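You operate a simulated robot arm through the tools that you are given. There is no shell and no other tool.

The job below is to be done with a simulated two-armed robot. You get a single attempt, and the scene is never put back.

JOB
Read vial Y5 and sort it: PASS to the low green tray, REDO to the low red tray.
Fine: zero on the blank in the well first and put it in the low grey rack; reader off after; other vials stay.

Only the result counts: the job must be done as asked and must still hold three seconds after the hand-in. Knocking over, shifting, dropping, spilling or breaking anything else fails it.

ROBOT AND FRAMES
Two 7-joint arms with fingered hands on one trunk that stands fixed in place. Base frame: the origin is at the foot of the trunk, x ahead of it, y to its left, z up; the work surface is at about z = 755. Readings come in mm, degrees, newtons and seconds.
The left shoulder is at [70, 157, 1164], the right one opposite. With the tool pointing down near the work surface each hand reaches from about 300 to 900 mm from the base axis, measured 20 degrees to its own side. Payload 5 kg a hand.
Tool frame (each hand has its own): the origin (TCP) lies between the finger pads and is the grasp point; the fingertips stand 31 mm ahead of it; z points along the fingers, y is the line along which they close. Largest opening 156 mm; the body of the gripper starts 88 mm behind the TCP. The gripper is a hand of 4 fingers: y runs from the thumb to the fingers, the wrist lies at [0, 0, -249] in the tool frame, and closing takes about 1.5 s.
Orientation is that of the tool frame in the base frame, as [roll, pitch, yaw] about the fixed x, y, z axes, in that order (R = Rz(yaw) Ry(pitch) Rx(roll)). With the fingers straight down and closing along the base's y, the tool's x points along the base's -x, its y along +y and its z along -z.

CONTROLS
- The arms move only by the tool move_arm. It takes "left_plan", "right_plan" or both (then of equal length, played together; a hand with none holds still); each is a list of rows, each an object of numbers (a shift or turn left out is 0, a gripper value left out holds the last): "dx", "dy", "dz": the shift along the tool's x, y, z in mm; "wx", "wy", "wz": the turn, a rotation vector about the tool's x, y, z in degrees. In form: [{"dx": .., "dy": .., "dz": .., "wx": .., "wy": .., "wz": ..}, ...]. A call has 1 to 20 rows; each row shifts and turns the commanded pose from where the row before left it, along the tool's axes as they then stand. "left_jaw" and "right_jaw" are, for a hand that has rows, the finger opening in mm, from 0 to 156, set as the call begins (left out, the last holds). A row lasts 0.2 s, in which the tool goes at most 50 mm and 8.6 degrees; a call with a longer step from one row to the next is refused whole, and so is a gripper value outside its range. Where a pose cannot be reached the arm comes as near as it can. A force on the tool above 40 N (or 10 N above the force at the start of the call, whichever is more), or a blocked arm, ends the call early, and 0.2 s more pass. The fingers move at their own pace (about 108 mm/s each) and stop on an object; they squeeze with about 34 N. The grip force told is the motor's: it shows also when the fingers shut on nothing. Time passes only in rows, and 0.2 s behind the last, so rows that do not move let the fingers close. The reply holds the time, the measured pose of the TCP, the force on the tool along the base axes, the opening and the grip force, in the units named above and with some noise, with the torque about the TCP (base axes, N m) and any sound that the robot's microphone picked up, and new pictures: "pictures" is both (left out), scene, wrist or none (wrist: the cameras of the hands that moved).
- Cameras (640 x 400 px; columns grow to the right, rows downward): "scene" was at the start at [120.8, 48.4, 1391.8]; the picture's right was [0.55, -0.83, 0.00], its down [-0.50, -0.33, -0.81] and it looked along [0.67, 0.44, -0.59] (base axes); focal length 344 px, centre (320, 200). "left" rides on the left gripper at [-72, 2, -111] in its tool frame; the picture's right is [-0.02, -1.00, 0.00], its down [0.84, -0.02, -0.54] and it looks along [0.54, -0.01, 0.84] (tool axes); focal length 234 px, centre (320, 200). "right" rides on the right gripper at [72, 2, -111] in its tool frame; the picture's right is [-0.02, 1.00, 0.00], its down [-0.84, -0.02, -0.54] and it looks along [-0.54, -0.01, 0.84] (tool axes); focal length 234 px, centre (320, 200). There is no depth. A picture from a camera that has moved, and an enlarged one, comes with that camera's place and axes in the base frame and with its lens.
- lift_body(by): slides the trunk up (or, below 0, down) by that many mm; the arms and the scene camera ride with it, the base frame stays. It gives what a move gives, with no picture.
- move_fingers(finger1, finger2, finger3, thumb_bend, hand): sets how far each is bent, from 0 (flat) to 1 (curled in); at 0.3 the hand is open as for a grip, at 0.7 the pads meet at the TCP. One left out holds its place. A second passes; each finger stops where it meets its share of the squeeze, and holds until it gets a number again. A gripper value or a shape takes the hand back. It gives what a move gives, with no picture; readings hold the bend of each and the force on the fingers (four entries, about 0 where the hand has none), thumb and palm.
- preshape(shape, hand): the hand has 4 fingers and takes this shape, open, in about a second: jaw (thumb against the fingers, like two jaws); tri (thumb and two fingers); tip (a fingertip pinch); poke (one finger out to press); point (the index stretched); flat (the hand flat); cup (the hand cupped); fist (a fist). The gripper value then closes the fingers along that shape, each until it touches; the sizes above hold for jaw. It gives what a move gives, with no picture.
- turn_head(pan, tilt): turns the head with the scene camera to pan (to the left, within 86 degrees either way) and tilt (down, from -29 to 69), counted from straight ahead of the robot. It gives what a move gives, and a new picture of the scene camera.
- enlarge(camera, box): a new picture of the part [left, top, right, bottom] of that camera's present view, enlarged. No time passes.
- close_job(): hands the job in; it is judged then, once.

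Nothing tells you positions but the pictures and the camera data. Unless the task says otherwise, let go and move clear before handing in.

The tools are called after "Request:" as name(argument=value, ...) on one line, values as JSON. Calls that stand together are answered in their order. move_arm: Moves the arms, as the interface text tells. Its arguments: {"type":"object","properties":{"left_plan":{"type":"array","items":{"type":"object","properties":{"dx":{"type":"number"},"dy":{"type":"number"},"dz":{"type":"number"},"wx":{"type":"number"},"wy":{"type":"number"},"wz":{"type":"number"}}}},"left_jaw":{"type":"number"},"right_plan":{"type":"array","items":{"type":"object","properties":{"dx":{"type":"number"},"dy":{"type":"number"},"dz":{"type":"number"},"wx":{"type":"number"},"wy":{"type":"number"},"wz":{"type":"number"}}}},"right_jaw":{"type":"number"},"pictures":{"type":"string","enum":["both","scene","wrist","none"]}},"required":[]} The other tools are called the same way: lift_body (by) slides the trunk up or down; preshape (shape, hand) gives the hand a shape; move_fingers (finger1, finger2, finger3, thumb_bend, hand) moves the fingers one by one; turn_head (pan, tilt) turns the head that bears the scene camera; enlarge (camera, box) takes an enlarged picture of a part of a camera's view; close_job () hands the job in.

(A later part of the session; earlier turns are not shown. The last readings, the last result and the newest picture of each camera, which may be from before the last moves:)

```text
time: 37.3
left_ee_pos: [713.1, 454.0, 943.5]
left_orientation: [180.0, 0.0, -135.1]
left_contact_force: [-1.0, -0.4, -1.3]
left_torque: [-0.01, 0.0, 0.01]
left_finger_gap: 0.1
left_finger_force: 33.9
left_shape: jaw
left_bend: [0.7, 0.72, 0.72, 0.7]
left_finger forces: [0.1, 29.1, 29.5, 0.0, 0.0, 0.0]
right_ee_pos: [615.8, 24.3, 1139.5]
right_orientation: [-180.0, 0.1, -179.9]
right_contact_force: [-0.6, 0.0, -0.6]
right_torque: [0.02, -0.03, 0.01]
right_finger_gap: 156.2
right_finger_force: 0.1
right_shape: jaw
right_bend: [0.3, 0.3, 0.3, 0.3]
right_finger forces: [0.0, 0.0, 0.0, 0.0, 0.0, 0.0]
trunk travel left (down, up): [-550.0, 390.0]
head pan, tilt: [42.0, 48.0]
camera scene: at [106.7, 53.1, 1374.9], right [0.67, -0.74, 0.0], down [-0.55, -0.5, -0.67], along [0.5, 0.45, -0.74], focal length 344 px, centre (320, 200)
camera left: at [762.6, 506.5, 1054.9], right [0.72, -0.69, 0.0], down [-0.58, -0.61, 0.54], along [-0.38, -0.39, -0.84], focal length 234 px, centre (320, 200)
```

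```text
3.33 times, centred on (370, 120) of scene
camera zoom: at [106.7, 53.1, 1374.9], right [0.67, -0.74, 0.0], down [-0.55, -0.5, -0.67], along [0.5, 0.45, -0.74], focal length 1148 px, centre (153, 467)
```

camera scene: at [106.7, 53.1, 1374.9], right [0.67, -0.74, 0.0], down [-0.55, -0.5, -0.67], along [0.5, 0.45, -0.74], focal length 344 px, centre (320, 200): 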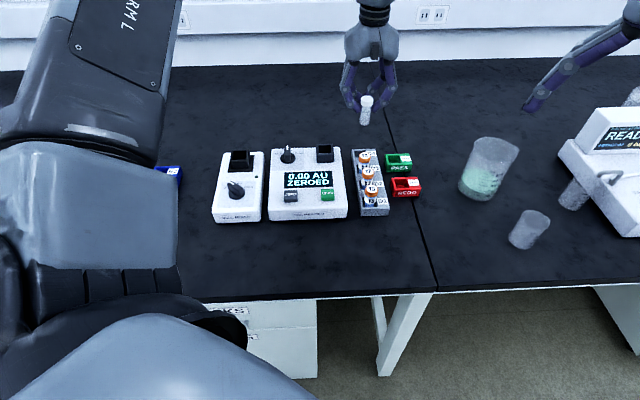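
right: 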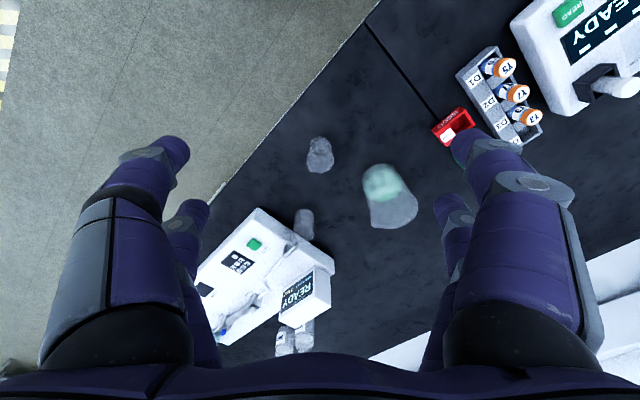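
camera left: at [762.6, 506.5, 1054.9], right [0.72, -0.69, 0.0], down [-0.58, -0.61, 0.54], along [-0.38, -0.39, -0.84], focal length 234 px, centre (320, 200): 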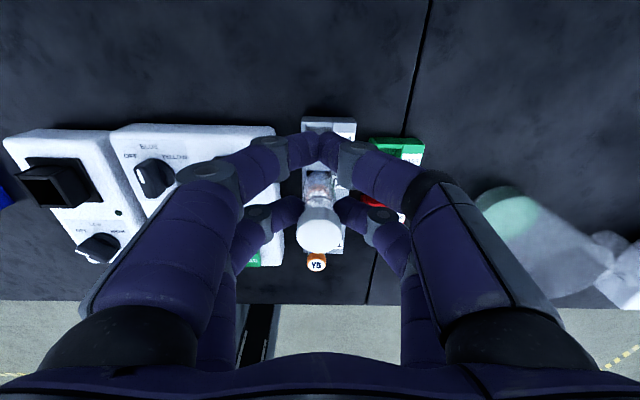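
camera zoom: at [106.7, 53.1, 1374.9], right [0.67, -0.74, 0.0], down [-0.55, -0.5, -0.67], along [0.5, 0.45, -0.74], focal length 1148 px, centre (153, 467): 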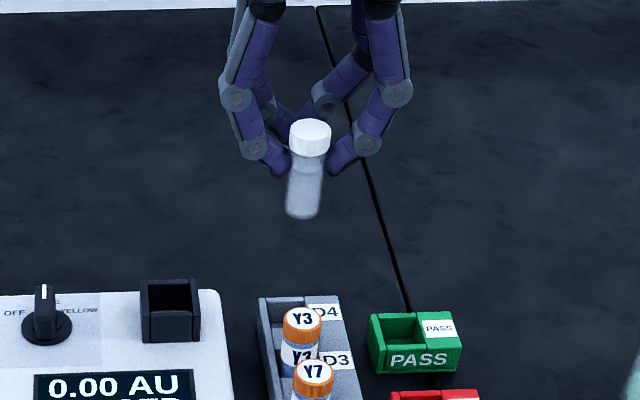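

The blank is within 2 mm of the D4 axis. I'll correct and lower until its bottom is just above the rack, then check again.

Request:
move_arm(left_plan=[{"dx": -1.8, "dy": 0.3}, {"dz": 10}, {"dz": 16}, {"dz": 18}, {"dz": 18}, {"dz": 16}, {"dz": 10}, {"dz": 5}, {}, {}, {}])

Request:
enlarge(camera="left", box=[220, 90, 420, 250])

Request:
enlarge(camera="scene", box=[310, 90, 430, 200])

```text
time: 39.7
left_ee_pos: [714.3, 456.8, 850.1]
left_orientation: [-180.0, 0.0, -135.0]
left_contact_force: [0.2, -0.2, -1.2]
left_torque: [0.0, -0.01, 0.0]
left_finger_gap: 0.0
left_finger_force: 34.1
left_shape: jaw
left_bend: [0.7, 0.72, 0.72, 0.7]
left_finger forces: [0.1, 29.1, 29.6, 0.0, 0.0, 0.0]
right_ee_pos: [616.8, 23.5, 1139.2]
right_orientation: [-180.0, 0.0, -179.9]
right_contact_force: [-0.1, -0.2, -0.5]
right_torque: [0.02, -0.01, -0.02]
right_finger_gap: 156.1
right_finger_force: 0.1
right_shape: jaw
right_bend: [0.3, 0.3, 0.3, 0.3]
right_finger forces: [0.0, 0.0, 0.0, 0.1, 0.0, 0.0]
trunk travel left (down, up): [-550.0, 390.0]
head pan, tilt: [42.0, 48.0]
camera scene: at [106.7, 53.1, 1374.9], right [0.67, -0.74, 0.0], down [-0.55, -0.5, -0.67], along [0.5, 0.45, -0.74], focal length 344 px, centre (320, 200)
camera left: at [764.5, 509.4, 961.0], right [0.72, -0.69, 0.0], down [-0.58, -0.61, 0.55], along [-0.38, -0.39, -0.84], focal length 234 px, centre (320, 200)
```

scene: 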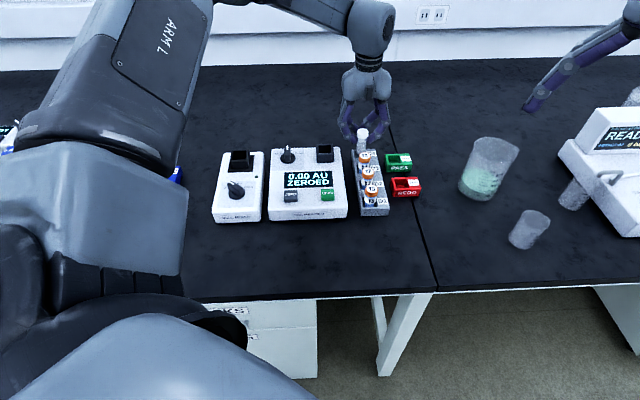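
left: 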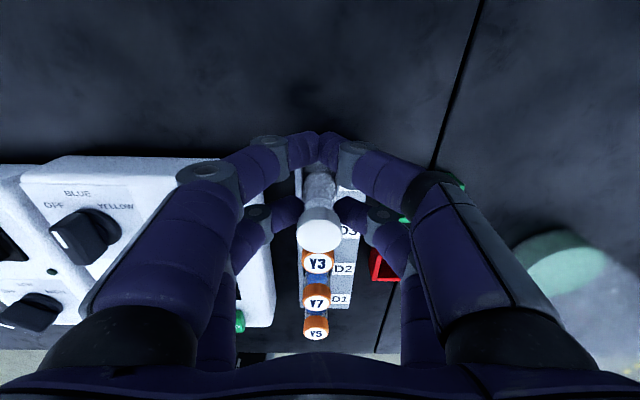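

```text
2.50 times, centred on (320, 170) of left
camera zoom: at [764.5, 509.4, 961.0], right [0.72, -0.69, 0.0], down [-0.58, -0.61, 0.55], along [-0.38, -0.39, -0.84], focal length 585 px, centre (320, 275)
```

zoom: 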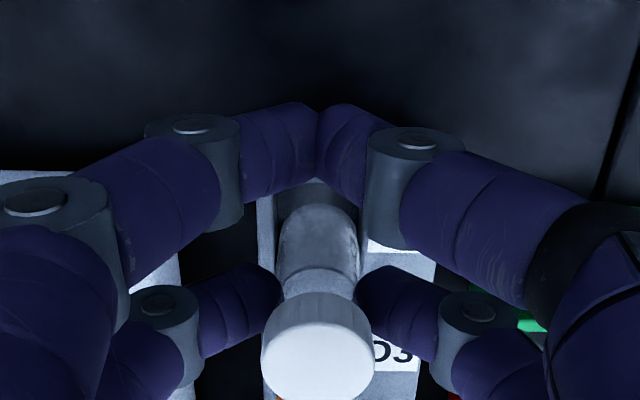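

```text
3.64 times, centred on (370, 145) of scene
camera zoom: at [106.7, 53.1, 1374.9], right [0.67, -0.74, 0.0], down [-0.55, -0.5, -0.67], along [0.5, 0.45, -0.74], focal length 1252 px, centre (138, 400)
```

zoom: 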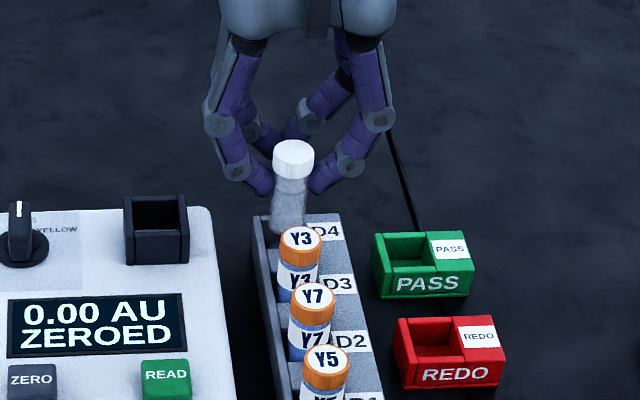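

The blank looks about 2 mm too far back along the rack. I'll correct that and zoom in tightly before inserting.

Request:
move_arm(left_plan=[{"dx": 2.0}, {}, {}, {}], pictures="wrist")

Request:
enlarge(camera="left", box=[275, 160, 375, 350])

Request:
enlarge(camera="scene", box=[335, 120, 395, 180])

```text
time: 40.7
left_ee_pos: [713.9, 455.5, 849.7]
left_orientation: [-179.9, 0.0, -135.0]
left_contact_force: [0.5, 0.3, -0.2]
left_torque: [0.05, 0.02, 0.01]
left_finger_gap: 0.2
left_finger_force: 34.0
left_shape: jaw
left_bend: [0.7, 0.72, 0.72, 0.7]
left_finger forces: [0.1, 29.0, 29.6, 0.1, 0.0, 0.0]
right_ee_pos: [616.4, 23.4, 1140.1]
right_orientation: [-180.0, 0.0, -180.0]
right_contact_force: [-0.7, 0.9, -0.7]
right_torque: [0.0, 0.02, 0.01]
right_finger_gap: 155.8
right_finger_force: 0.1
right_shape: jaw
right_bend: [0.3, 0.3, 0.3, 0.3]
right_finger forces: [0.0, 0.0, 0.1, 0.0, 0.0, 0.0]
trunk travel left (down, up): [-550.0, 390.0]
head pan, tilt: [42.0, 48.0]
camera left: at [762.9, 507.8, 961.4], right [0.72, -0.69, 0.0], down [-0.58, -0.61, 0.54], along [-0.38, -0.39, -0.84], focal length 234 px, centre (320, 200)
```

left: 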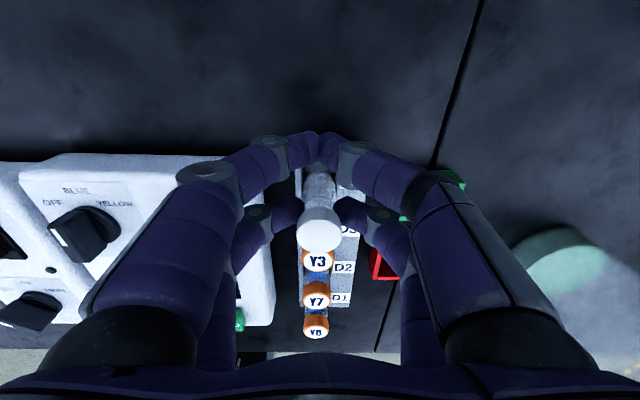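

```text
2.11 times, centred on (325, 255) of left
camera zoom: at [762.9, 507.8, 961.4], right [0.72, -0.69, 0.0], down [-0.58, -0.61, 0.54], along [-0.38, -0.39, -0.84], focal length 493 px, centre (310, 84)
```

zoom: 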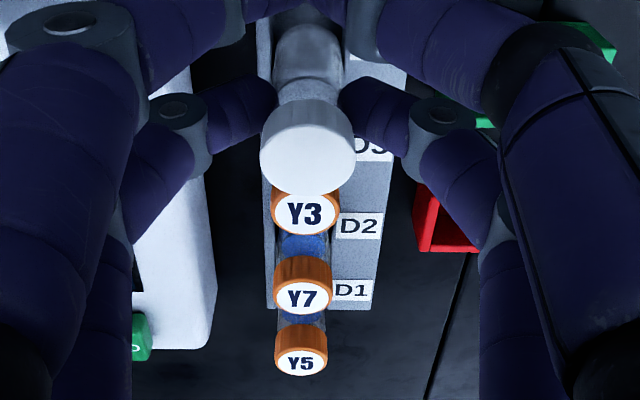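

```text
6.67 times, centred on (365, 150) of scene
camera zoom: at [106.7, 53.1, 1374.9], right [0.67, -0.74, 0.0], down [-0.55, -0.5, -0.67], along [0.5, 0.45, -0.74], focal length 2296 px, centre (20, 533)
```

zoom: 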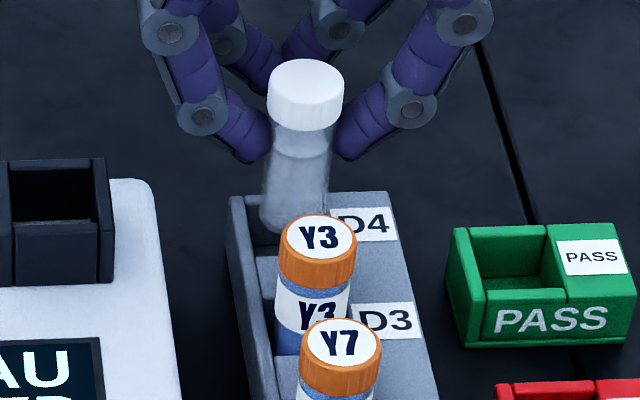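

My estimates disagree by a couple of millimetres along the rack axis, so I'll zoom in harder to compare the vial's bottom with the slot rim.

Request:
enlarge(camera="scene", box=[348, 138, 380, 162])

Request:
enlarge(camera="left", box=[290, 150, 350, 200])

```text
16.00 times, centred on (364, 150) of scene
camera zoom: at [106.7, 53.1, 1374.9], right [0.67, -0.74, 0.0], down [-0.55, -0.5, -0.67], along [0.5, 0.45, -0.74], focal length 5510 px, centre (-384, 1000)
```

zoom: 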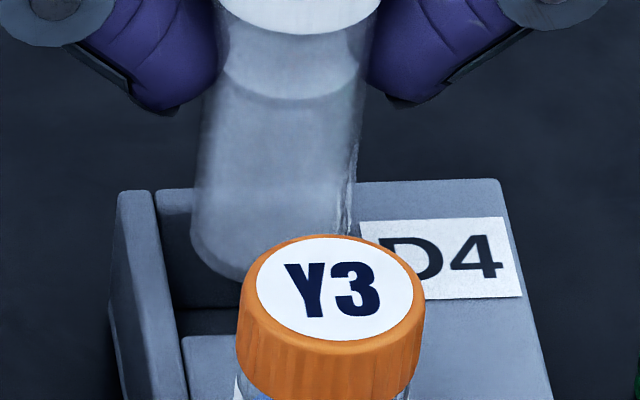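

```text
8.00 times, centred on (320, 175) of left
camera zoom: at [762.9, 507.8, 961.4], right [0.72, -0.69, 0.0], down [-0.58, -0.61, 0.54], along [-0.38, -0.39, -0.84], focal length 1873 px, centre (320, 400)
```

zoom: 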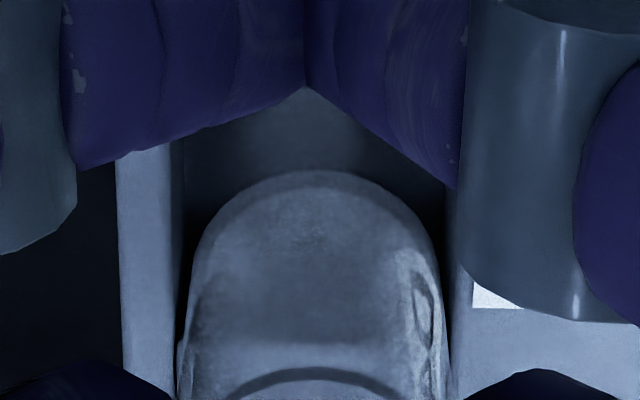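

Comparing both views, the vial's base is centred over the D4 hole (hole rows 213–337, base in the middle), with a slight lean. I'll lower in small steps and watch the force.

Request:
move_arm(left_plan=[{"dz": 3, "dy": -0.4}, {"dz": 3}, {"dz": 3}, {"dz": 3}, {}])

Request:
enlarge(camera="scene", box=[335, 120, 395, 180])

```text
time: 41.9
left_ee_pos: [713.0, 453.9, 839.1]
left_orientation: [-179.9, 0.0, -135.0]
left_contact_force: [0.9, 0.5, 0.7]
left_torque: [0.04, -0.03, -0.01]
left_finger_gap: 0.0
left_finger_force: 34.3
left_shape: jaw
left_bend: [0.7, 0.72, 0.72, 0.7]
left_finger forces: [0.0, 29.3, 29.5, 0.1, 0.0, 0.0]
right_ee_pos: [617.3, 22.9, 1139.3]
right_orientation: [-179.9, 0.0, 179.9]
right_contact_force: [-0.3, -0.3, 0.2]
right_torque: [0.0, 0.0, -0.02]
right_finger_gap: 156.0
right_finger_force: 0.0
right_shape: jaw
right_bend: [0.3, 0.3, 0.3, 0.3]
right_finger forces: [0.1, 0.1, 0.0, 0.1, 0.1, 0.0]
trunk travel left (down, up): [-550.0, 390.0]
head pan, tilt: [42.0, 48.0]
camera scene: at [106.7, 53.1, 1374.9], right [0.67, -0.74, 0.0], down [-0.55, -0.5, -0.67], along [0.5, 0.45, -0.74], focal length 344 px, centre (320, 200)
camera left: at [762.5, 507.0, 949.7], right [0.72, -0.69, 0.0], down [-0.58, -0.61, 0.54], along [-0.38, -0.39, -0.84], focal length 234 px, centre (320, 200)
```

scene: 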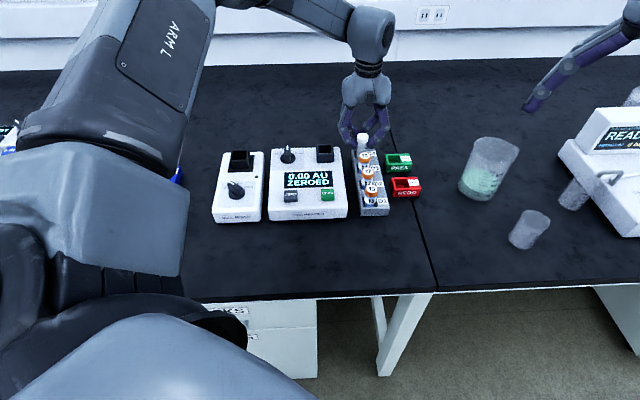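
left: 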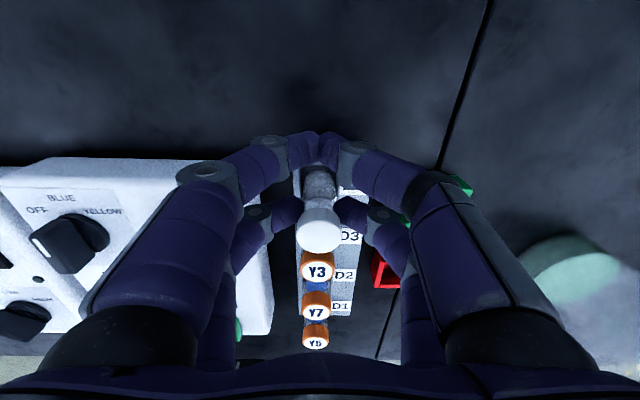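

```text
6.67 times, centred on (365, 150) of scene
camera zoom: at [106.7, 53.1, 1374.9], right [0.67, -0.74, 0.0], down [-0.55, -0.5, -0.67], along [0.5, 0.45, -0.74], focal length 2296 px, centre (20, 533)
```

zoom: 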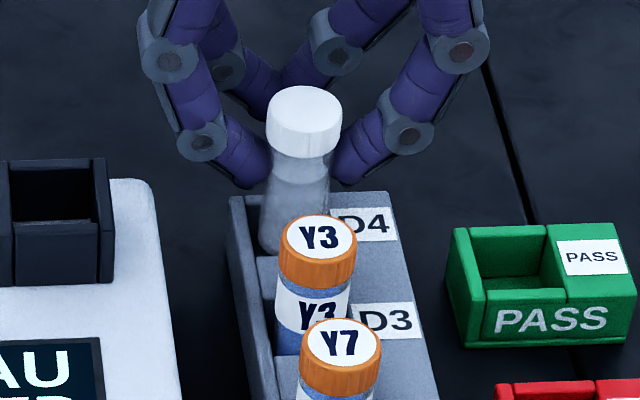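

No contact force, so the base seems to be entering the slot. I'll zoom to confirm.

Request:
enlarge(camera="scene", box=[348, 138, 380, 162])

Request:
enlarge(camera="left", box=[290, 150, 350, 200])

```text
16.00 times, centred on (364, 150) of scene
camera zoom: at [106.7, 53.1, 1374.9], right [0.67, -0.74, 0.0], down [-0.55, -0.5, -0.67], along [0.5, 0.45, -0.74], focal length 5510 px, centre (-384, 1000)
```

zoom: 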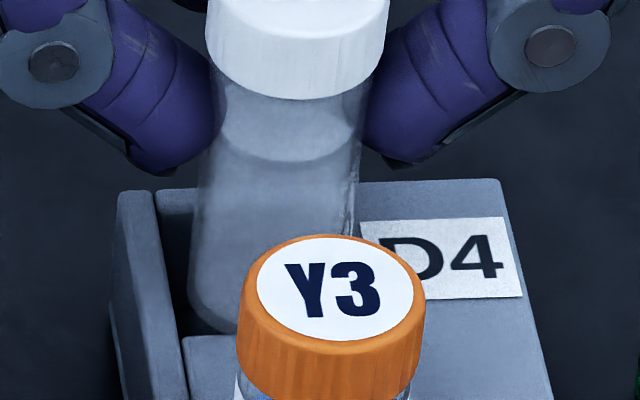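

```text
8.00 times, centred on (320, 175) of left
camera zoom: at [762.5, 507.0, 949.7], right [0.72, -0.69, 0.0], down [-0.58, -0.61, 0.54], along [-0.38, -0.39, -0.84], focal length 1873 px, centre (320, 400)
```

zoom: 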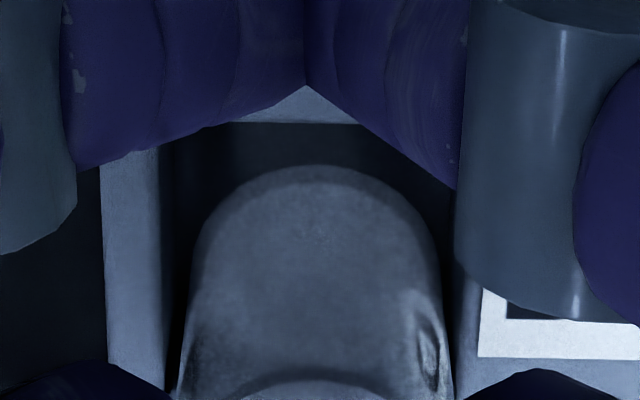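

The base is inside the hole with clearance all round. I'll continue down to the rack floor in small steps.

Request:
move_arm(left_plan=[{"dz": 3}, {"dz": 3}, {"dz": 3}, {"dz": 2}, {}, {}], pictures="none")

Request:
move_arm(left_plan=[{"dz": 1}, {"dz": 1}, {}], pictures="none")

Request:
enlarge(camera="scene", box=[335, 120, 395, 180])

```text
time: 43.3
left_ee_pos: [712.6, 454.2, 827.5]
left_orientation: [180.0, 0.0, -134.9]
left_contact_force: [0.3, 1.0, -0.3]
left_torque: [-0.01, 0.04, 0.01]
left_finger_gap: 0.0
left_finger_force: 34.0
left_shape: jaw
left_bend: [0.7, 0.72, 0.72, 0.7]
left_finger forces: [0.0, 29.1, 29.5, 0.0, 0.1, 0.0]
right_ee_pos: [617.2, 23.6, 1138.5]
right_orientation: [180.0, 0.0, 180.0]
right_contact_force: [0.9, 0.3, 0.4]
right_torque: [0.03, -0.02, -0.02]
right_finger_gap: 155.9
right_finger_force: 0.1
right_shape: jaw
right_bend: [0.3, 0.3, 0.3, 0.3]
right_finger forces: [0.0, 0.0, 0.1, 0.0, 0.0, 0.0]
trunk travel left (down, up): [-550.0, 390.0]
head pan, tilt: [42.0, 48.0]
```

```text
time: 44.1
left_ee_pos: [714.3, 455.5, 825.5]
left_orientation: [-180.0, 0.0, -135.0]
left_contact_force: [0.0, 0.0, 0.5]
left_torque: [0.01, 0.01, 0.0]
left_finger_gap: 0.2
left_finger_force: 34.2
left_shape: jaw
left_bend: [0.7, 0.72, 0.72, 0.7]
left_finger forces: [0.0, 29.1, 29.5, 0.0, 0.0, 0.1]
right_ee_pos: [617.9, 23.5, 1139.2]
right_orientation: [-180.0, -0.1, 180.0]
right_contact_force: [0.7, -0.8, 0.4]
right_torque: [-0.02, -0.01, 0.0]
right_finger_gap: 155.8
right_finger_force: 0.0
right_shape: jaw
right_bend: [0.3, 0.3, 0.3, 0.3]
right_finger forces: [0.0, 0.0, 0.1, 0.1, 0.1, 0.0]
trunk travel left (down, up): [-550.0, 390.0]
head pan, tilt: [42.0, 48.0]
```

```text
6.67 times, centred on (365, 150) of scene
camera zoom: at [106.7, 53.1, 1374.9], right [0.67, -0.74, 0.0], down [-0.55, -0.5, -0.67], along [0.5, 0.45, -0.74], focal length 2296 px, centre (20, 533)
```

zoom: 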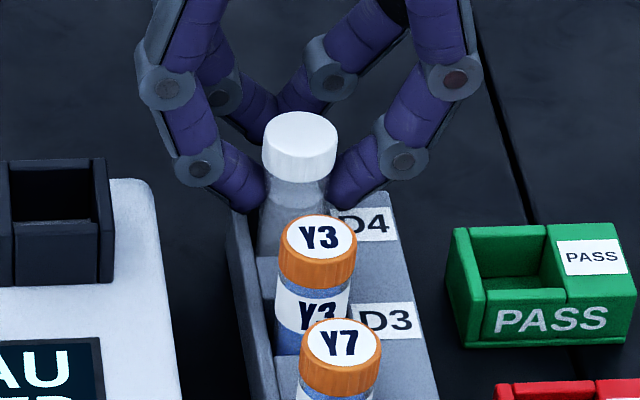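

No floor contact yet at TCP z = 825.5. I'll continue in 1 mm steps.

Request:
move_arm(left_plan=[{"dz": 1}, {"dz": 1}, {}], pictures="none")

Request:
move_arm(left_plan=[{"dz": 1}, {"dz": 0.5}, {}], pictures="none")

Request:
enlarge(camera="scene", box=[335, 120, 395, 180])

```text
time: 44.9
left_ee_pos: [712.0, 453.9, 823.0]
left_orientation: [180.0, 0.1, -135.0]
left_contact_force: [1.2, 0.6, 0.5]
left_torque: [0.04, -0.02, -0.04]
left_finger_gap: 0.0
left_finger_force: 34.2
left_shape: jaw
left_bend: [0.7, 0.72, 0.72, 0.7]
left_finger forces: [0.1, 29.3, 29.5, 0.0, 0.1, 0.0]
right_ee_pos: [617.3, 22.1, 1139.3]
right_orientation: [180.0, 0.0, -180.0]
right_contact_force: [-0.1, -0.3, -0.3]
right_torque: [0.01, -0.01, 0.01]
right_finger_gap: 155.9
right_finger_force: 0.0
right_shape: jaw
right_bend: [0.3, 0.3, 0.3, 0.3]
right_finger forces: [0.0, 0.0, 0.0, 0.0, 0.0, 0.0]
trunk travel left (down, up): [-550.0, 390.0]
head pan, tilt: [42.0, 48.0]
```

```text
time: 45.7
left_ee_pos: [711.7, 453.5, 821.5]
left_orientation: [180.0, 0.0, -135.0]
left_contact_force: [2.1, 1.3, 0.9]
left_torque: [0.04, -0.03, 0.01]
left_finger_gap: 0.1
left_finger_force: 35.0
left_shape: jaw
left_bend: [0.7, 0.72, 0.72, 0.7]
left_finger forces: [0.0, 29.3, 30.1, 0.0, 0.0, 0.1]
right_ee_pos: [617.4, 23.3, 1139.0]
right_orientation: [-180.0, 0.0, 179.9]
right_contact_force: [-0.2, 0.2, -0.6]
right_torque: [0.01, -0.01, 0.03]
right_finger_gap: 155.9
right_finger_force: 0.0
right_shape: jaw
right_bend: [0.3, 0.3, 0.3, 0.3]
right_finger forces: [0.0, 0.0, 0.1, 0.1, 0.1, 0.1]
trunk travel left (down, up): [-550.0, 390.0]
head pan, tilt: [42.0, 48.0]
```

```text
6.67 times, centred on (365, 150) of scene
camera zoom: at [106.8, 53.2, 1374.8], right [0.67, -0.74, 0.0], down [-0.55, -0.5, -0.67], along [0.5, 0.45, -0.74], focal length 2296 px, centre (20, 533)
```

zoom: 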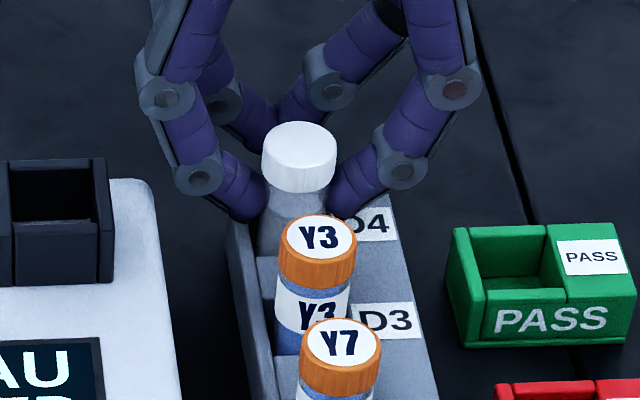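

A small sideways force (about 2.5 N) shows the vial lightly touching the front wall as the hand drifted. I'll relieve that by 1.5 mm and feel for the floor.

Request:
move_arm(left_plan=[{"dx": -1.7}, {}, {}], pictures="none")

Request:
move_arm(left_plan=[{"dz": 1}, {}, {}], pictures="none")

```text
time: 46.5
left_ee_pos: [713.4, 454.1, 822.8]
left_orientation: [180.0, 0.0, -135.0]
left_contact_force: [-0.3, -0.2, 0.4]
left_torque: [0.02, -0.02, 0.02]
left_finger_gap: 0.0
left_finger_force: 33.8
left_shape: jaw
left_bend: [0.7, 0.72, 0.72, 0.7]
left_finger forces: [0.1, 29.2, 29.6, 0.1, 0.0, 0.1]
right_ee_pos: [616.5, 23.3, 1139.4]
right_orientation: [-180.0, 0.0, 179.9]
right_contact_force: [1.2, 0.7, 0.1]
right_torque: [0.03, 0.02, -0.02]
right_finger_gap: 155.8
right_finger_force: 0.1
right_shape: jaw
right_bend: [0.3, 0.3, 0.3, 0.3]
right_finger forces: [0.1, 0.0, 0.0, 0.0, 0.0, 0.0]
trunk travel left (down, up): [-550.0, 390.0]
head pan, tilt: [42.0, 48.0]
```

```text
time: 47.3
left_ee_pos: [713.7, 455.3, 819.6]
left_orientation: [180.0, -0.1, -135.0]
left_contact_force: [0.6, -0.5, -0.3]
left_torque: [0.03, -0.03, -0.03]
left_finger_gap: 0.3
left_finger_force: 33.7
left_shape: jaw
left_bend: [0.7, 0.72, 0.72, 0.7]
left_finger forces: [0.1, 29.1, 29.6, 0.0, 0.0, 0.0]
right_ee_pos: [615.8, 23.4, 1138.9]
right_orientation: [180.0, 0.0, -179.9]
right_contact_force: [0.0, 0.4, 0.5]
right_torque: [0.01, -0.01, -0.02]
right_finger_gap: 155.8
right_finger_force: 0.1
right_shape: jaw
right_bend: [0.3, 0.3, 0.3, 0.3]
right_finger forces: [0.0, 0.1, 0.0, 0.0, 0.0, 0.1]
trunk travel left (down, up): [-550.0, 390.0]
head pan, tilt: [42.0, 48.0]
```

Side load is gone and there's still no floor contact. I'll keep stepping down 1 mm at a time.

Request:
move_arm(left_plan=[{"dz": 1}, {}, {}], pictures="none")

Request:
move_arm(left_plan=[{"dz": 1}, {}, {}])

Request:
enlarge(camera="scene", box=[335, 120, 395, 180])

```text
time: 48.1
left_ee_pos: [714.3, 455.3, 819.9]
left_orientation: [-180.0, -0.1, -135.0]
left_contact_force: [-0.8, -0.5, 1.2]
left_torque: [-0.02, -0.01, -0.02]
left_finger_gap: 0.0
left_finger_force: 34.0
left_shape: jaw
left_bend: [0.7, 0.73, 0.73, 0.7]
left_finger forces: [0.0, 29.5, 30.1, 0.0, 0.0, 0.0]
right_ee_pos: [616.4, 23.3, 1139.9]
right_orientation: [-179.9, 0.1, -180.0]
right_contact_force: [-0.2, 0.7, -0.3]
right_torque: [0.0, 0.0, -0.04]
right_finger_gap: 155.7
right_finger_force: 0.0
right_shape: jaw
right_bend: [0.3, 0.3, 0.3, 0.3]
right_finger forces: [0.0, 0.0, 0.1, 0.0, 0.0, 0.1]
trunk travel left (down, up): [-550.0, 390.0]
head pan, tilt: [42.0, 48.0]
```

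```text
time: 48.9
left_ee_pos: [713.8, 456.3, 820.1]
left_orientation: [-180.0, -0.1, -135.0]
left_contact_force: [-0.4, -0.7, 6.9]
left_torque: [-0.15, 0.08, -0.03]
left_finger_gap: 0.0
left_finger_force: 34.2
left_shape: jaw
left_bend: [0.7, 0.73, 0.73, 0.7]
left_finger forces: [0.1, 30.6, 31.9, 0.0, 0.0, 0.0]
right_ee_pos: [615.2, 22.8, 1138.9]
right_orientation: [180.0, 0.0, 180.0]
right_contact_force: [0.6, 0.5, 0.6]
right_torque: [0.0, -0.02, 0.01]
right_finger_gap: 155.8
right_finger_force: 0.1
right_shape: jaw
right_bend: [0.3, 0.3, 0.3, 0.3]
right_finger forces: [0.0, 0.1, 0.1, 0.0, 0.0, 0.1]
trunk travel left (down, up): [-550.0, 390.0]
head pan, tilt: [42.0, 48.0]
camera scene: at [106.0, 52.5, 1375.0], right [0.67, -0.74, 0.0], down [-0.55, -0.5, -0.67], along [0.5, 0.45, -0.74], focal length 344 px, centre (320, 200)
camera left: at [763.8, 508.2, 930.7], right [0.72, -0.69, 0.0], down [-0.58, -0.61, 0.54], along [-0.38, -0.39, -0.84], focal length 234 px, centre (320, 200)
```

scene: 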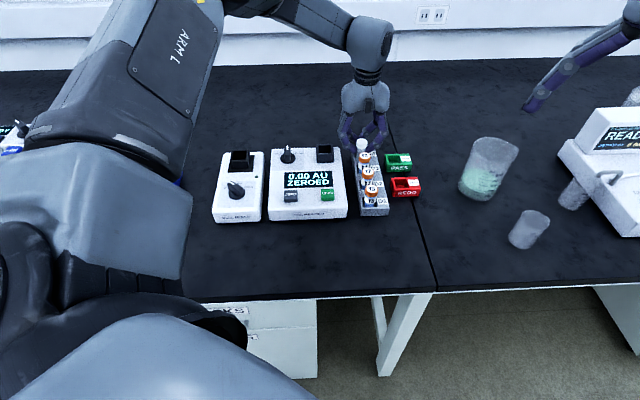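
left: 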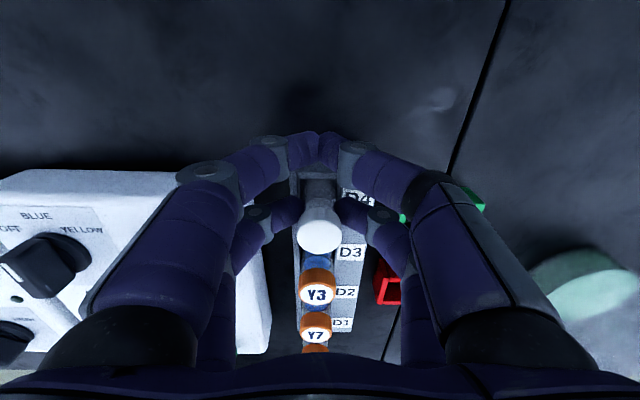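

```text
6.67 times, centred on (365, 150) of scene
camera zoom: at [106.0, 52.5, 1375.0], right [0.67, -0.74, 0.0], down [-0.55, -0.5, -0.67], along [0.5, 0.45, -0.74], focal length 2296 px, centre (20, 533)
```

zoom: 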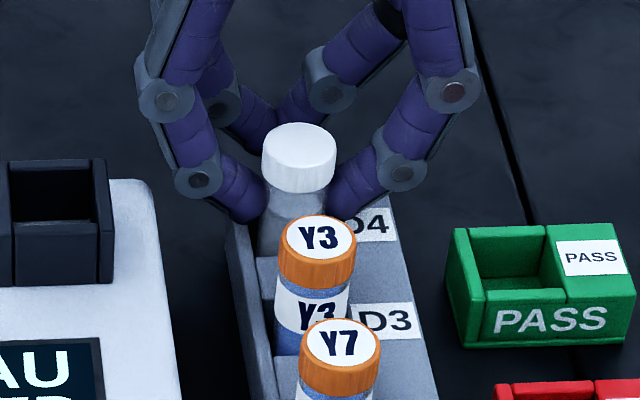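

The blank has reached the rack floor (7 N upward). I'll ease off slightly and open the fingers to release it.

Request:
move_arm(left_plan=[{"dz": -1}, {}, {}], pictures="none")

Request:
move_arm(left_plan=[{}, {}, {}, {}, {}], left_jaw=50)

Request:
enlarge(camera="scene", box=[335, 120, 395, 180])

Request:
enlarge(camera="left", box=[200, 120, 440, 350])

```text
time: 49.7
left_ee_pos: [712.7, 456.5, 819.5]
left_orientation: [180.0, 0.0, -135.0]
left_contact_force: [-0.2, -0.2, 3.5]
left_torque: [-0.02, 0.05, 0.01]
left_finger_gap: 0.0
left_finger_force: 34.1
left_shape: jaw
left_bend: [0.7, 0.73, 0.73, 0.7]
left_finger forces: [0.1, 30.7, 31.4, 0.1, 0.1, 0.1]
right_ee_pos: [616.4, 23.2, 1139.9]
right_orientation: [180.0, 0.0, -180.0]
right_contact_force: [0.6, 0.2, -0.7]
right_torque: [-0.01, 0.01, -0.02]
right_finger_gap: 156.0
right_finger_force: 0.1
right_shape: jaw
right_bend: [0.3, 0.3, 0.3, 0.3]
right_finger forces: [0.0, 0.0, 0.0, 0.1, 0.1, 0.0]
trunk travel left (down, up): [-550.0, 390.0]
head pan, tilt: [42.0, 48.0]
```

```text
time: 50.9
left_ee_pos: [713.5, 456.1, 819.0]
left_orientation: [180.0, 0.0, -135.1]
left_contact_force: [0.5, 0.5, 0.7]
left_torque: [0.01, -0.02, 0.01]
left_finger_gap: 49.6
left_finger_force: 0.1
left_shape: jaw
left_bend: [0.74, 0.74, 0.74, 0.7]
left_finger forces: [0.1, 0.1, 0.0, 0.1, 0.0, 0.0]
right_ee_pos: [616.5, 23.6, 1138.8]
right_orientation: [179.9, 0.0, -180.0]
right_contact_force: [1.0, 0.4, -0.7]
right_torque: [0.01, 0.01, 0.01]
right_finger_gap: 156.0
right_finger_force: 0.0
right_shape: jaw
right_bend: [0.3, 0.3, 0.3, 0.3]
right_finger forces: [0.0, 0.0, 0.1, 0.0, 0.1, 0.0]
trunk travel left (down, up): [-550.0, 390.0]
head pan, tilt: [42.0, 48.0]
camera scene: at [106.6, 53.0, 1374.9], right [0.67, -0.74, 0.0], down [-0.55, -0.5, -0.67], along [0.5, 0.45, -0.74], focal length 344 px, centre (320, 200)
camera left: at [764.2, 508.2, 930.6], right [0.72, -0.69, 0.0], down [-0.58, -0.61, 0.54], along [-0.38, -0.39, -0.84], focal length 234 px, centre (320, 200)
```

scene: 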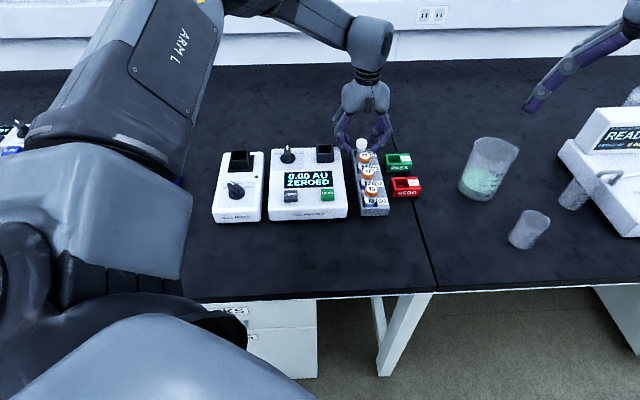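
left: 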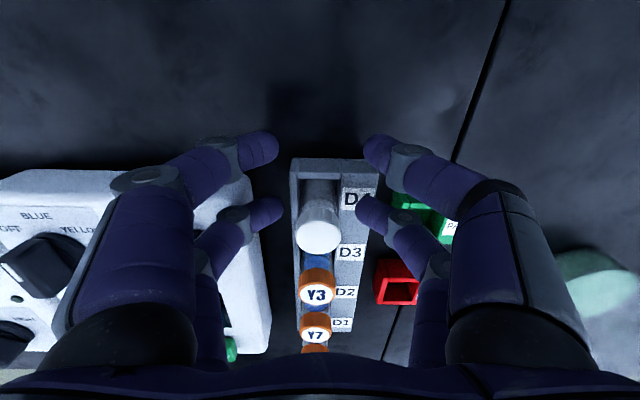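

```text
6.67 times, centred on (365, 150) of scene
camera zoom: at [106.6, 53.0, 1374.9], right [0.67, -0.74, 0.0], down [-0.55, -0.5, -0.67], along [0.5, 0.45, -0.74], focal length 2296 px, centre (20, 533)
```

zoom: 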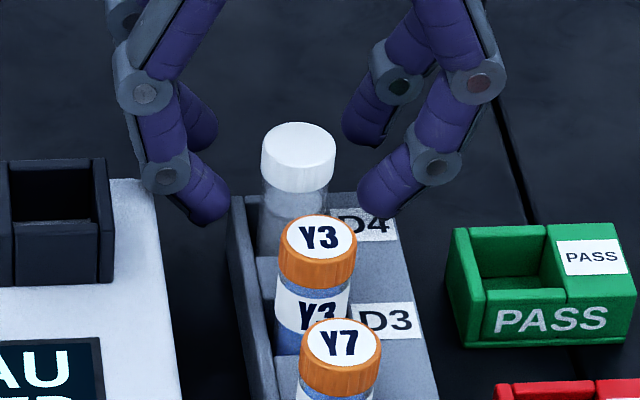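

```text
1.74 times, centred on (320, 235) of left
camera zoom: at [764.2, 508.2, 930.6], right [0.72, -0.69, 0.0], down [-0.58, -0.61, 0.54], along [-0.38, -0.39, -0.84], focal length 407 px, centre (320, 139)
```

zoom: 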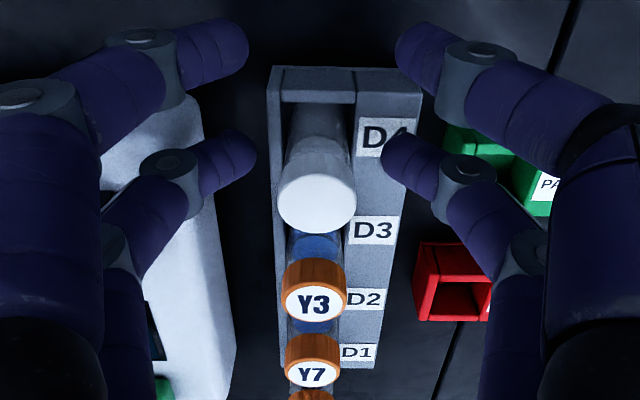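

The blank stands free in D4. I'll raise the hand straight up, then move along the rack toward Y5, offset so the other finger pair takes Y5 and the spare pair stays off the neighbouring vial.

Request:
move_arm(left_plan=[{"dz": -8}, {"dz": -15}, {"dz": -25}, {"dz": -30}, {"dz": -30}, {"dz": -22}, {}], pictures="scene")

Request:
move_arm(left_plan=[{"dx": 35}, {"dx": 35}, {"dx": 35}, {"dx": 35}, {"dx": 35}, {"dx": 34}, {}, {}, {}])

Request:
enlarge(camera="left", box=[220, 80, 420, 205])

Request:
enlarge(camera="scene", box=[330, 120, 410, 220])

```text
time: 52.5
left_ee_pos: [711.6, 453.7, 948.3]
left_orientation: [179.9, -0.1, -134.9]
left_contact_force: [0.4, 0.5, -0.1]
left_torque: [-0.02, -0.03, -0.03]
left_finger_gap: 49.6
left_finger_force: 0.0
left_shape: jaw
left_bend: [0.74, 0.74, 0.74, 0.7]
left_finger forces: [0.1, 0.0, 0.0, 0.0, 0.0, 0.0]
right_ee_pos: [617.3, 23.1, 1138.6]
right_orientation: [-180.0, 0.0, 180.0]
right_contact_force: [0.0, -0.4, -0.2]
right_torque: [0.01, 0.04, 0.01]
right_finger_gap: 156.0
right_finger_force: 0.2
right_shape: jaw
right_bend: [0.3, 0.3, 0.3, 0.3]
right_finger forces: [0.0, 0.1, 0.0, 0.1, 0.1, 0.1]
trunk travel left (down, up): [-550.0, 390.0]
head pan, tilt: [42.0, 48.0]
camera scene: at [106.9, 53.3, 1374.8], right [0.67, -0.74, 0.0], down [-0.55, -0.5, -0.67], along [0.5, 0.45, -0.74], focal length 344 px, centre (320, 200)
```

scene: 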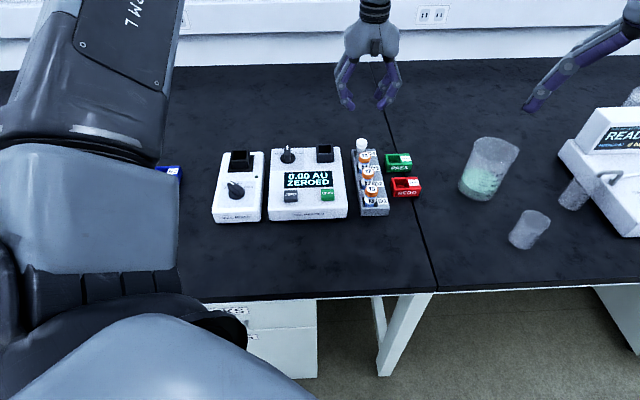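

```text
time: 54.5
left_ee_pos: [569.4, 307.5, 949.0]
left_orientation: [180.0, 0.0, -135.0]
left_contact_force: [0.1, 0.3, 0.5]
left_torque: [-0.02, -0.05, -0.01]
left_finger_gap: 49.6
left_finger_force: 0.1
left_shape: jaw
left_bend: [0.74, 0.74, 0.74, 0.7]
left_finger forces: [0.0, 0.2, 0.0, 0.0, 0.0, 0.0]
right_ee_pos: [616.5, 23.3, 1139.0]
right_orientation: [180.0, -0.1, -180.0]
right_contact_force: [0.3, -0.7, 0.0]
right_torque: [0.01, -0.03, 0.01]
right_finger_gap: 155.7
right_finger_force: 0.0
right_shape: jaw
right_bend: [0.3, 0.3, 0.3, 0.3]
right_finger forces: [0.1, 0.0, 0.0, 0.1, 0.0, 0.0]
trunk travel left (down, up): [-550.0, 390.0]
head pan, tilt: [42.0, 48.0]
camera scene: at [106.5, 52.9, 1374.9], right [0.67, -0.74, 0.0], down [-0.55, -0.5, -0.67], along [0.5, 0.45, -0.74], focal length 344 px, centre (320, 200)
camera left: at [618.0, 360.4, 1059.9], right [0.72, -0.69, 0.0], down [-0.58, -0.61, 0.54], along [-0.38, -0.39, -0.84], focal length 234 px, centre (320, 200)
```

scene: 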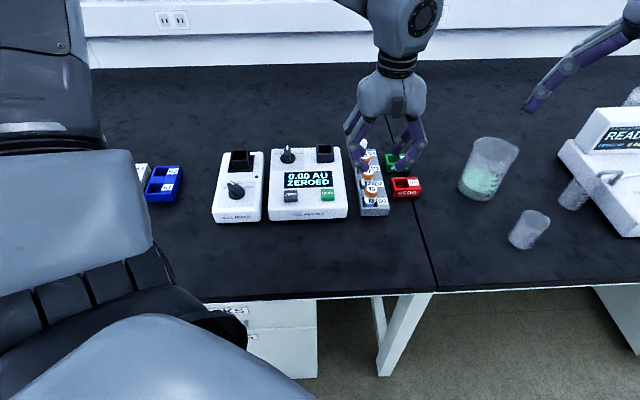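
left: 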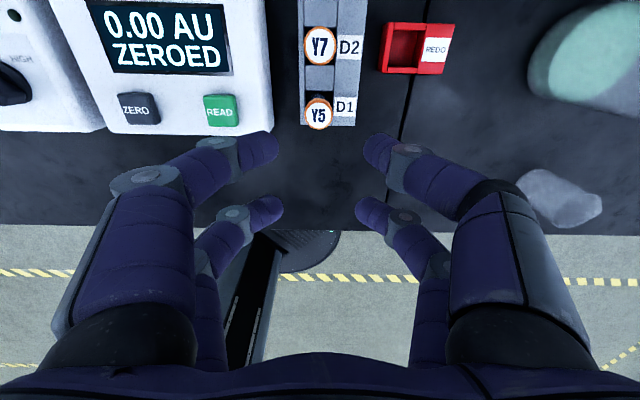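

```text
3.20 times, centred on (320, 142) of left
camera zoom: at [618.0, 360.4, 1059.9], right [0.72, -0.69, 0.0], down [-0.58, -0.61, 0.54], along [-0.38, -0.39, -0.84], focal length 749 px, centre (320, 384)
```

zoom: 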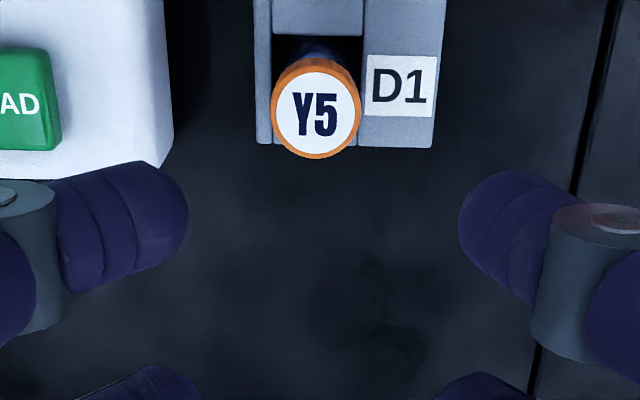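

```text
4.00 times, centred on (370, 170) of scene
camera zoom: at [106.5, 52.9, 1374.9], right [0.67, -0.74, 0.0], down [-0.55, -0.5, -0.67], along [0.5, 0.45, -0.74], focal length 1378 px, centre (120, 320)
```

zoom: 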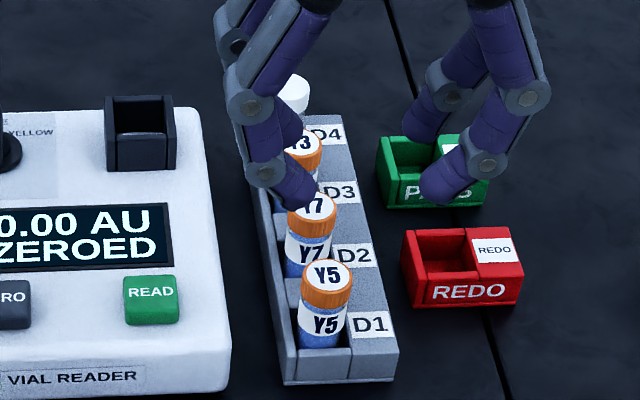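

Y5's cap is at about 2 mm left and 3 mm nearer than my aim. I'll correct and descend partway, then verify.

Request:
move_arm(left_plan=[{"dx": 3.2, "dy": 2.1}, {"dz": 30}, {"dz": 35}, {"dz": 25}, {"dz": 8}, {}, {}])

Request:
enlarge(camera="left", box=[220, 80, 420, 250])

Request:
enlarge(camera="scene", box=[320, 140, 420, 230])

```text
time: 56.1
left_ee_pos: [562.6, 308.9, 852.3]
left_orientation: [180.0, 0.0, -135.0]
left_contact_force: [0.5, 0.6, -0.4]
left_torque: [0.02, -0.01, 0.01]
left_finger_gap: 49.8
left_finger_force: 0.0
left_shape: jaw
left_bend: [0.74, 0.74, 0.74, 0.7]
left_finger forces: [0.0, 0.1, 0.0, 0.1, 0.1, 0.0]
right_ee_pos: [617.1, 23.7, 1139.4]
right_orientation: [179.9, 0.1, -180.0]
right_contact_force: [0.2, 0.4, 0.5]
right_torque: [-0.02, 0.02, 0.01]
right_finger_gap: 155.8
right_finger_force: 0.2
right_shape: jaw
right_bend: [0.3, 0.3, 0.3, 0.3]
right_finger forces: [0.1, 0.0, 0.0, 0.1, 0.1, 0.0]
trunk travel left (down, up): [-550.0, 390.0]
head pan, tilt: [42.0, 48.0]
camera scene: at [106.7, 53.0, 1374.9], right [0.67, -0.74, 0.0], down [-0.55, -0.5, -0.67], along [0.5, 0.45, -0.74], focal length 344 px, centre (320, 200)
camera left: at [612.5, 361.1, 962.7], right [0.72, -0.69, 0.0], down [-0.58, -0.61, 0.54], along [-0.38, -0.39, -0.84], focal length 234 px, centre (320, 200)
```

scene: 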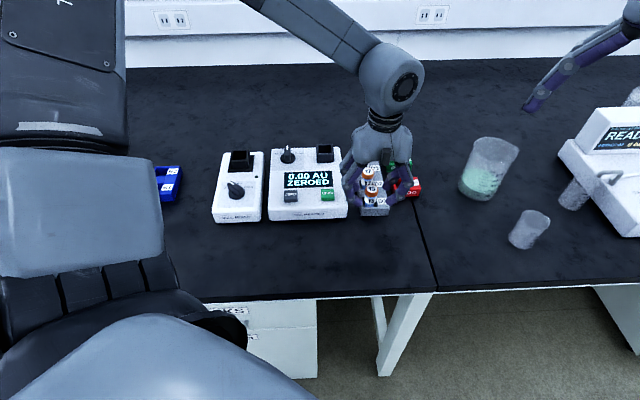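
left: 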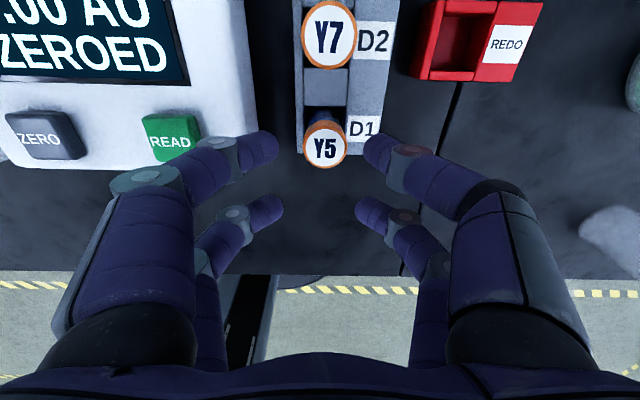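

```text
2.35 times, centred on (320, 165) of left
camera zoom: at [612.5, 361.1, 962.7], right [0.72, -0.69, 0.0], down [-0.58, -0.61, 0.54], along [-0.38, -0.39, -0.84], focal length 551 px, centre (320, 282)
```

zoom: 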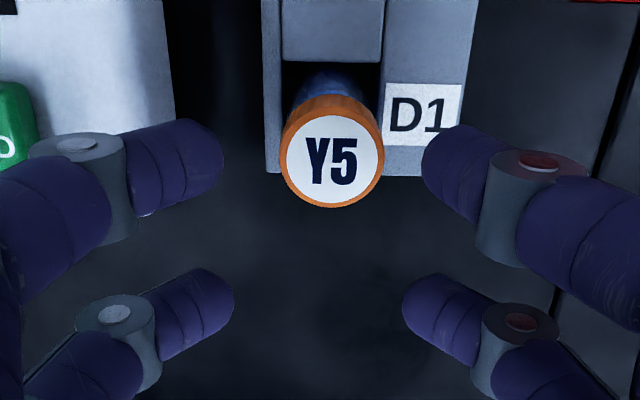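

```text
4.44 times, centred on (370, 185) of scene
camera zoom: at [106.7, 53.0, 1374.9], right [0.67, -0.74, 0.0], down [-0.55, -0.5, -0.67], along [0.5, 0.45, -0.74], focal length 1531 px, centre (98, 267)
```

zoom: 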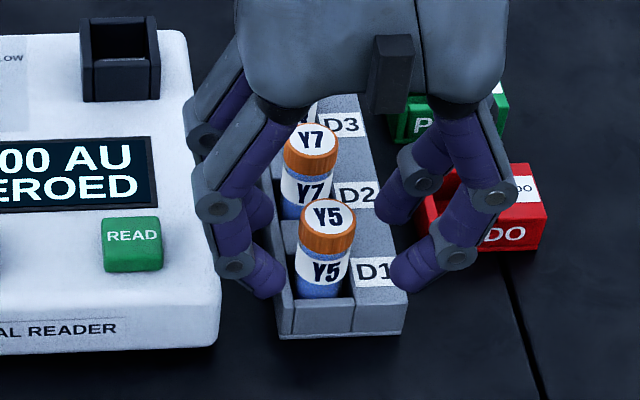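

The hand is now about 2.5 mm left of Y5. I'll correct, go lower, and check again before closing.

Request:
move_arm(left_plan=[{"dx": 0.9, "dy": -2.5}, {"dz": 8}, {"dz": 8}, {"dz": 6}, {"dz": 5}, {}, {}, {}])

Request:
enlarge(camera="left", box=[220, 80, 420, 250])

Request:
enlarge(camera="scene", box=[320, 140, 420, 230])

```text
time: 57.9
left_ee_pos: [562.4, 305.5, 824.8]
left_orientation: [-180.0, 0.0, -135.0]
left_contact_force: [1.0, -0.6, -0.7]
left_torque: [0.0, 0.0, -0.06]
left_finger_gap: 49.6
left_finger_force: 0.0
left_shape: jaw
left_bend: [0.74, 0.74, 0.74, 0.7]
left_finger forces: [0.0, 0.0, 0.0, 0.0, 0.1, 0.0]
right_ee_pos: [616.2, 22.5, 1139.9]
right_orientation: [-180.0, 0.1, -179.9]
right_contact_force: [-1.3, 0.5, -0.7]
right_torque: [0.0, 0.01, 0.0]
right_finger_gap: 155.9
right_finger_force: 0.1
right_shape: jaw
right_bend: [0.3, 0.3, 0.3, 0.3]
right_finger forces: [0.0, 0.1, 0.1, 0.1, 0.0, 0.1]
trunk travel left (down, up): [-550.0, 390.0]
head pan, tilt: [42.0, 48.0]
camera scene: at [106.6, 53.0, 1374.9], right [0.67, -0.74, 0.0], down [-0.55, -0.5, -0.67], along [0.5, 0.45, -0.74], focal length 344 px, centre (320, 200)
camera left: at [612.5, 358.2, 935.6], right [0.72, -0.69, 0.0], down [-0.58, -0.61, 0.54], along [-0.38, -0.39, -0.84], focal length 234 px, centre (320, 200)
```

scene: 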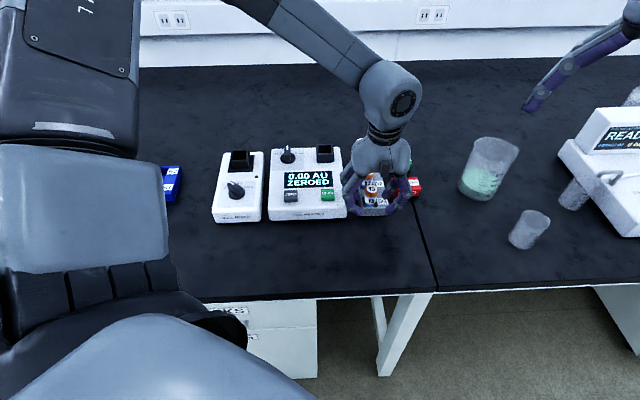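
left: 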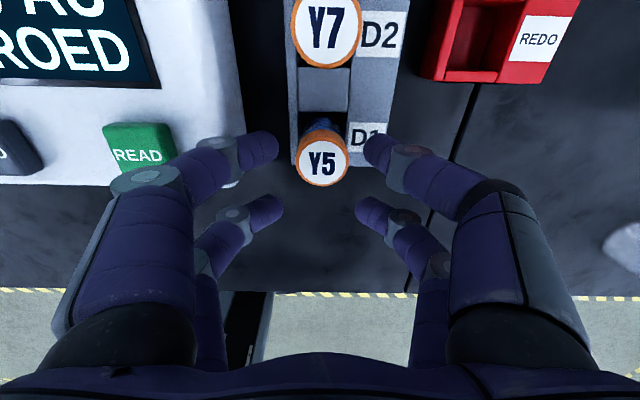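

```text
2.35 times, centred on (320, 165) of left
camera zoom: at [612.5, 358.2, 935.6], right [0.72, -0.69, 0.0], down [-0.58, -0.61, 0.54], along [-0.38, -0.39, -0.84], focal length 551 px, centre (320, 282)
```

zoom: 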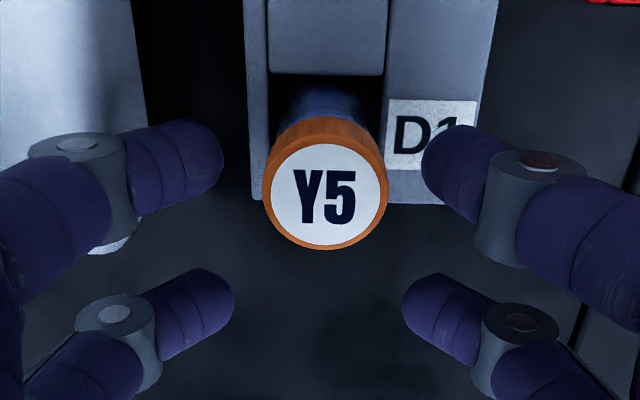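

```text
4.44 times, centred on (370, 185) of scene
camera zoom: at [106.6, 53.0, 1374.9], right [0.67, -0.74, 0.0], down [-0.55, -0.5, -0.67], along [0.5, 0.45, -0.74], focal length 1531 px, centre (98, 267)
```

zoom: 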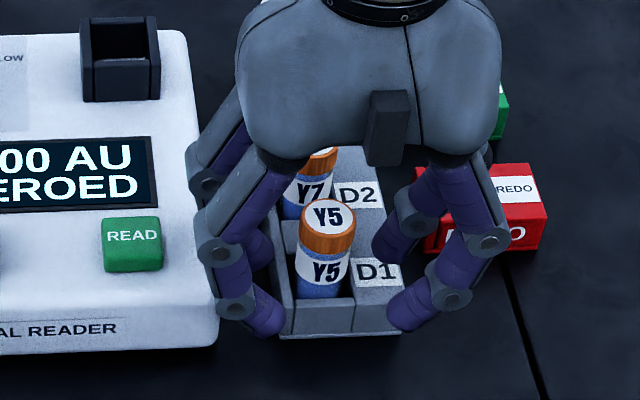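

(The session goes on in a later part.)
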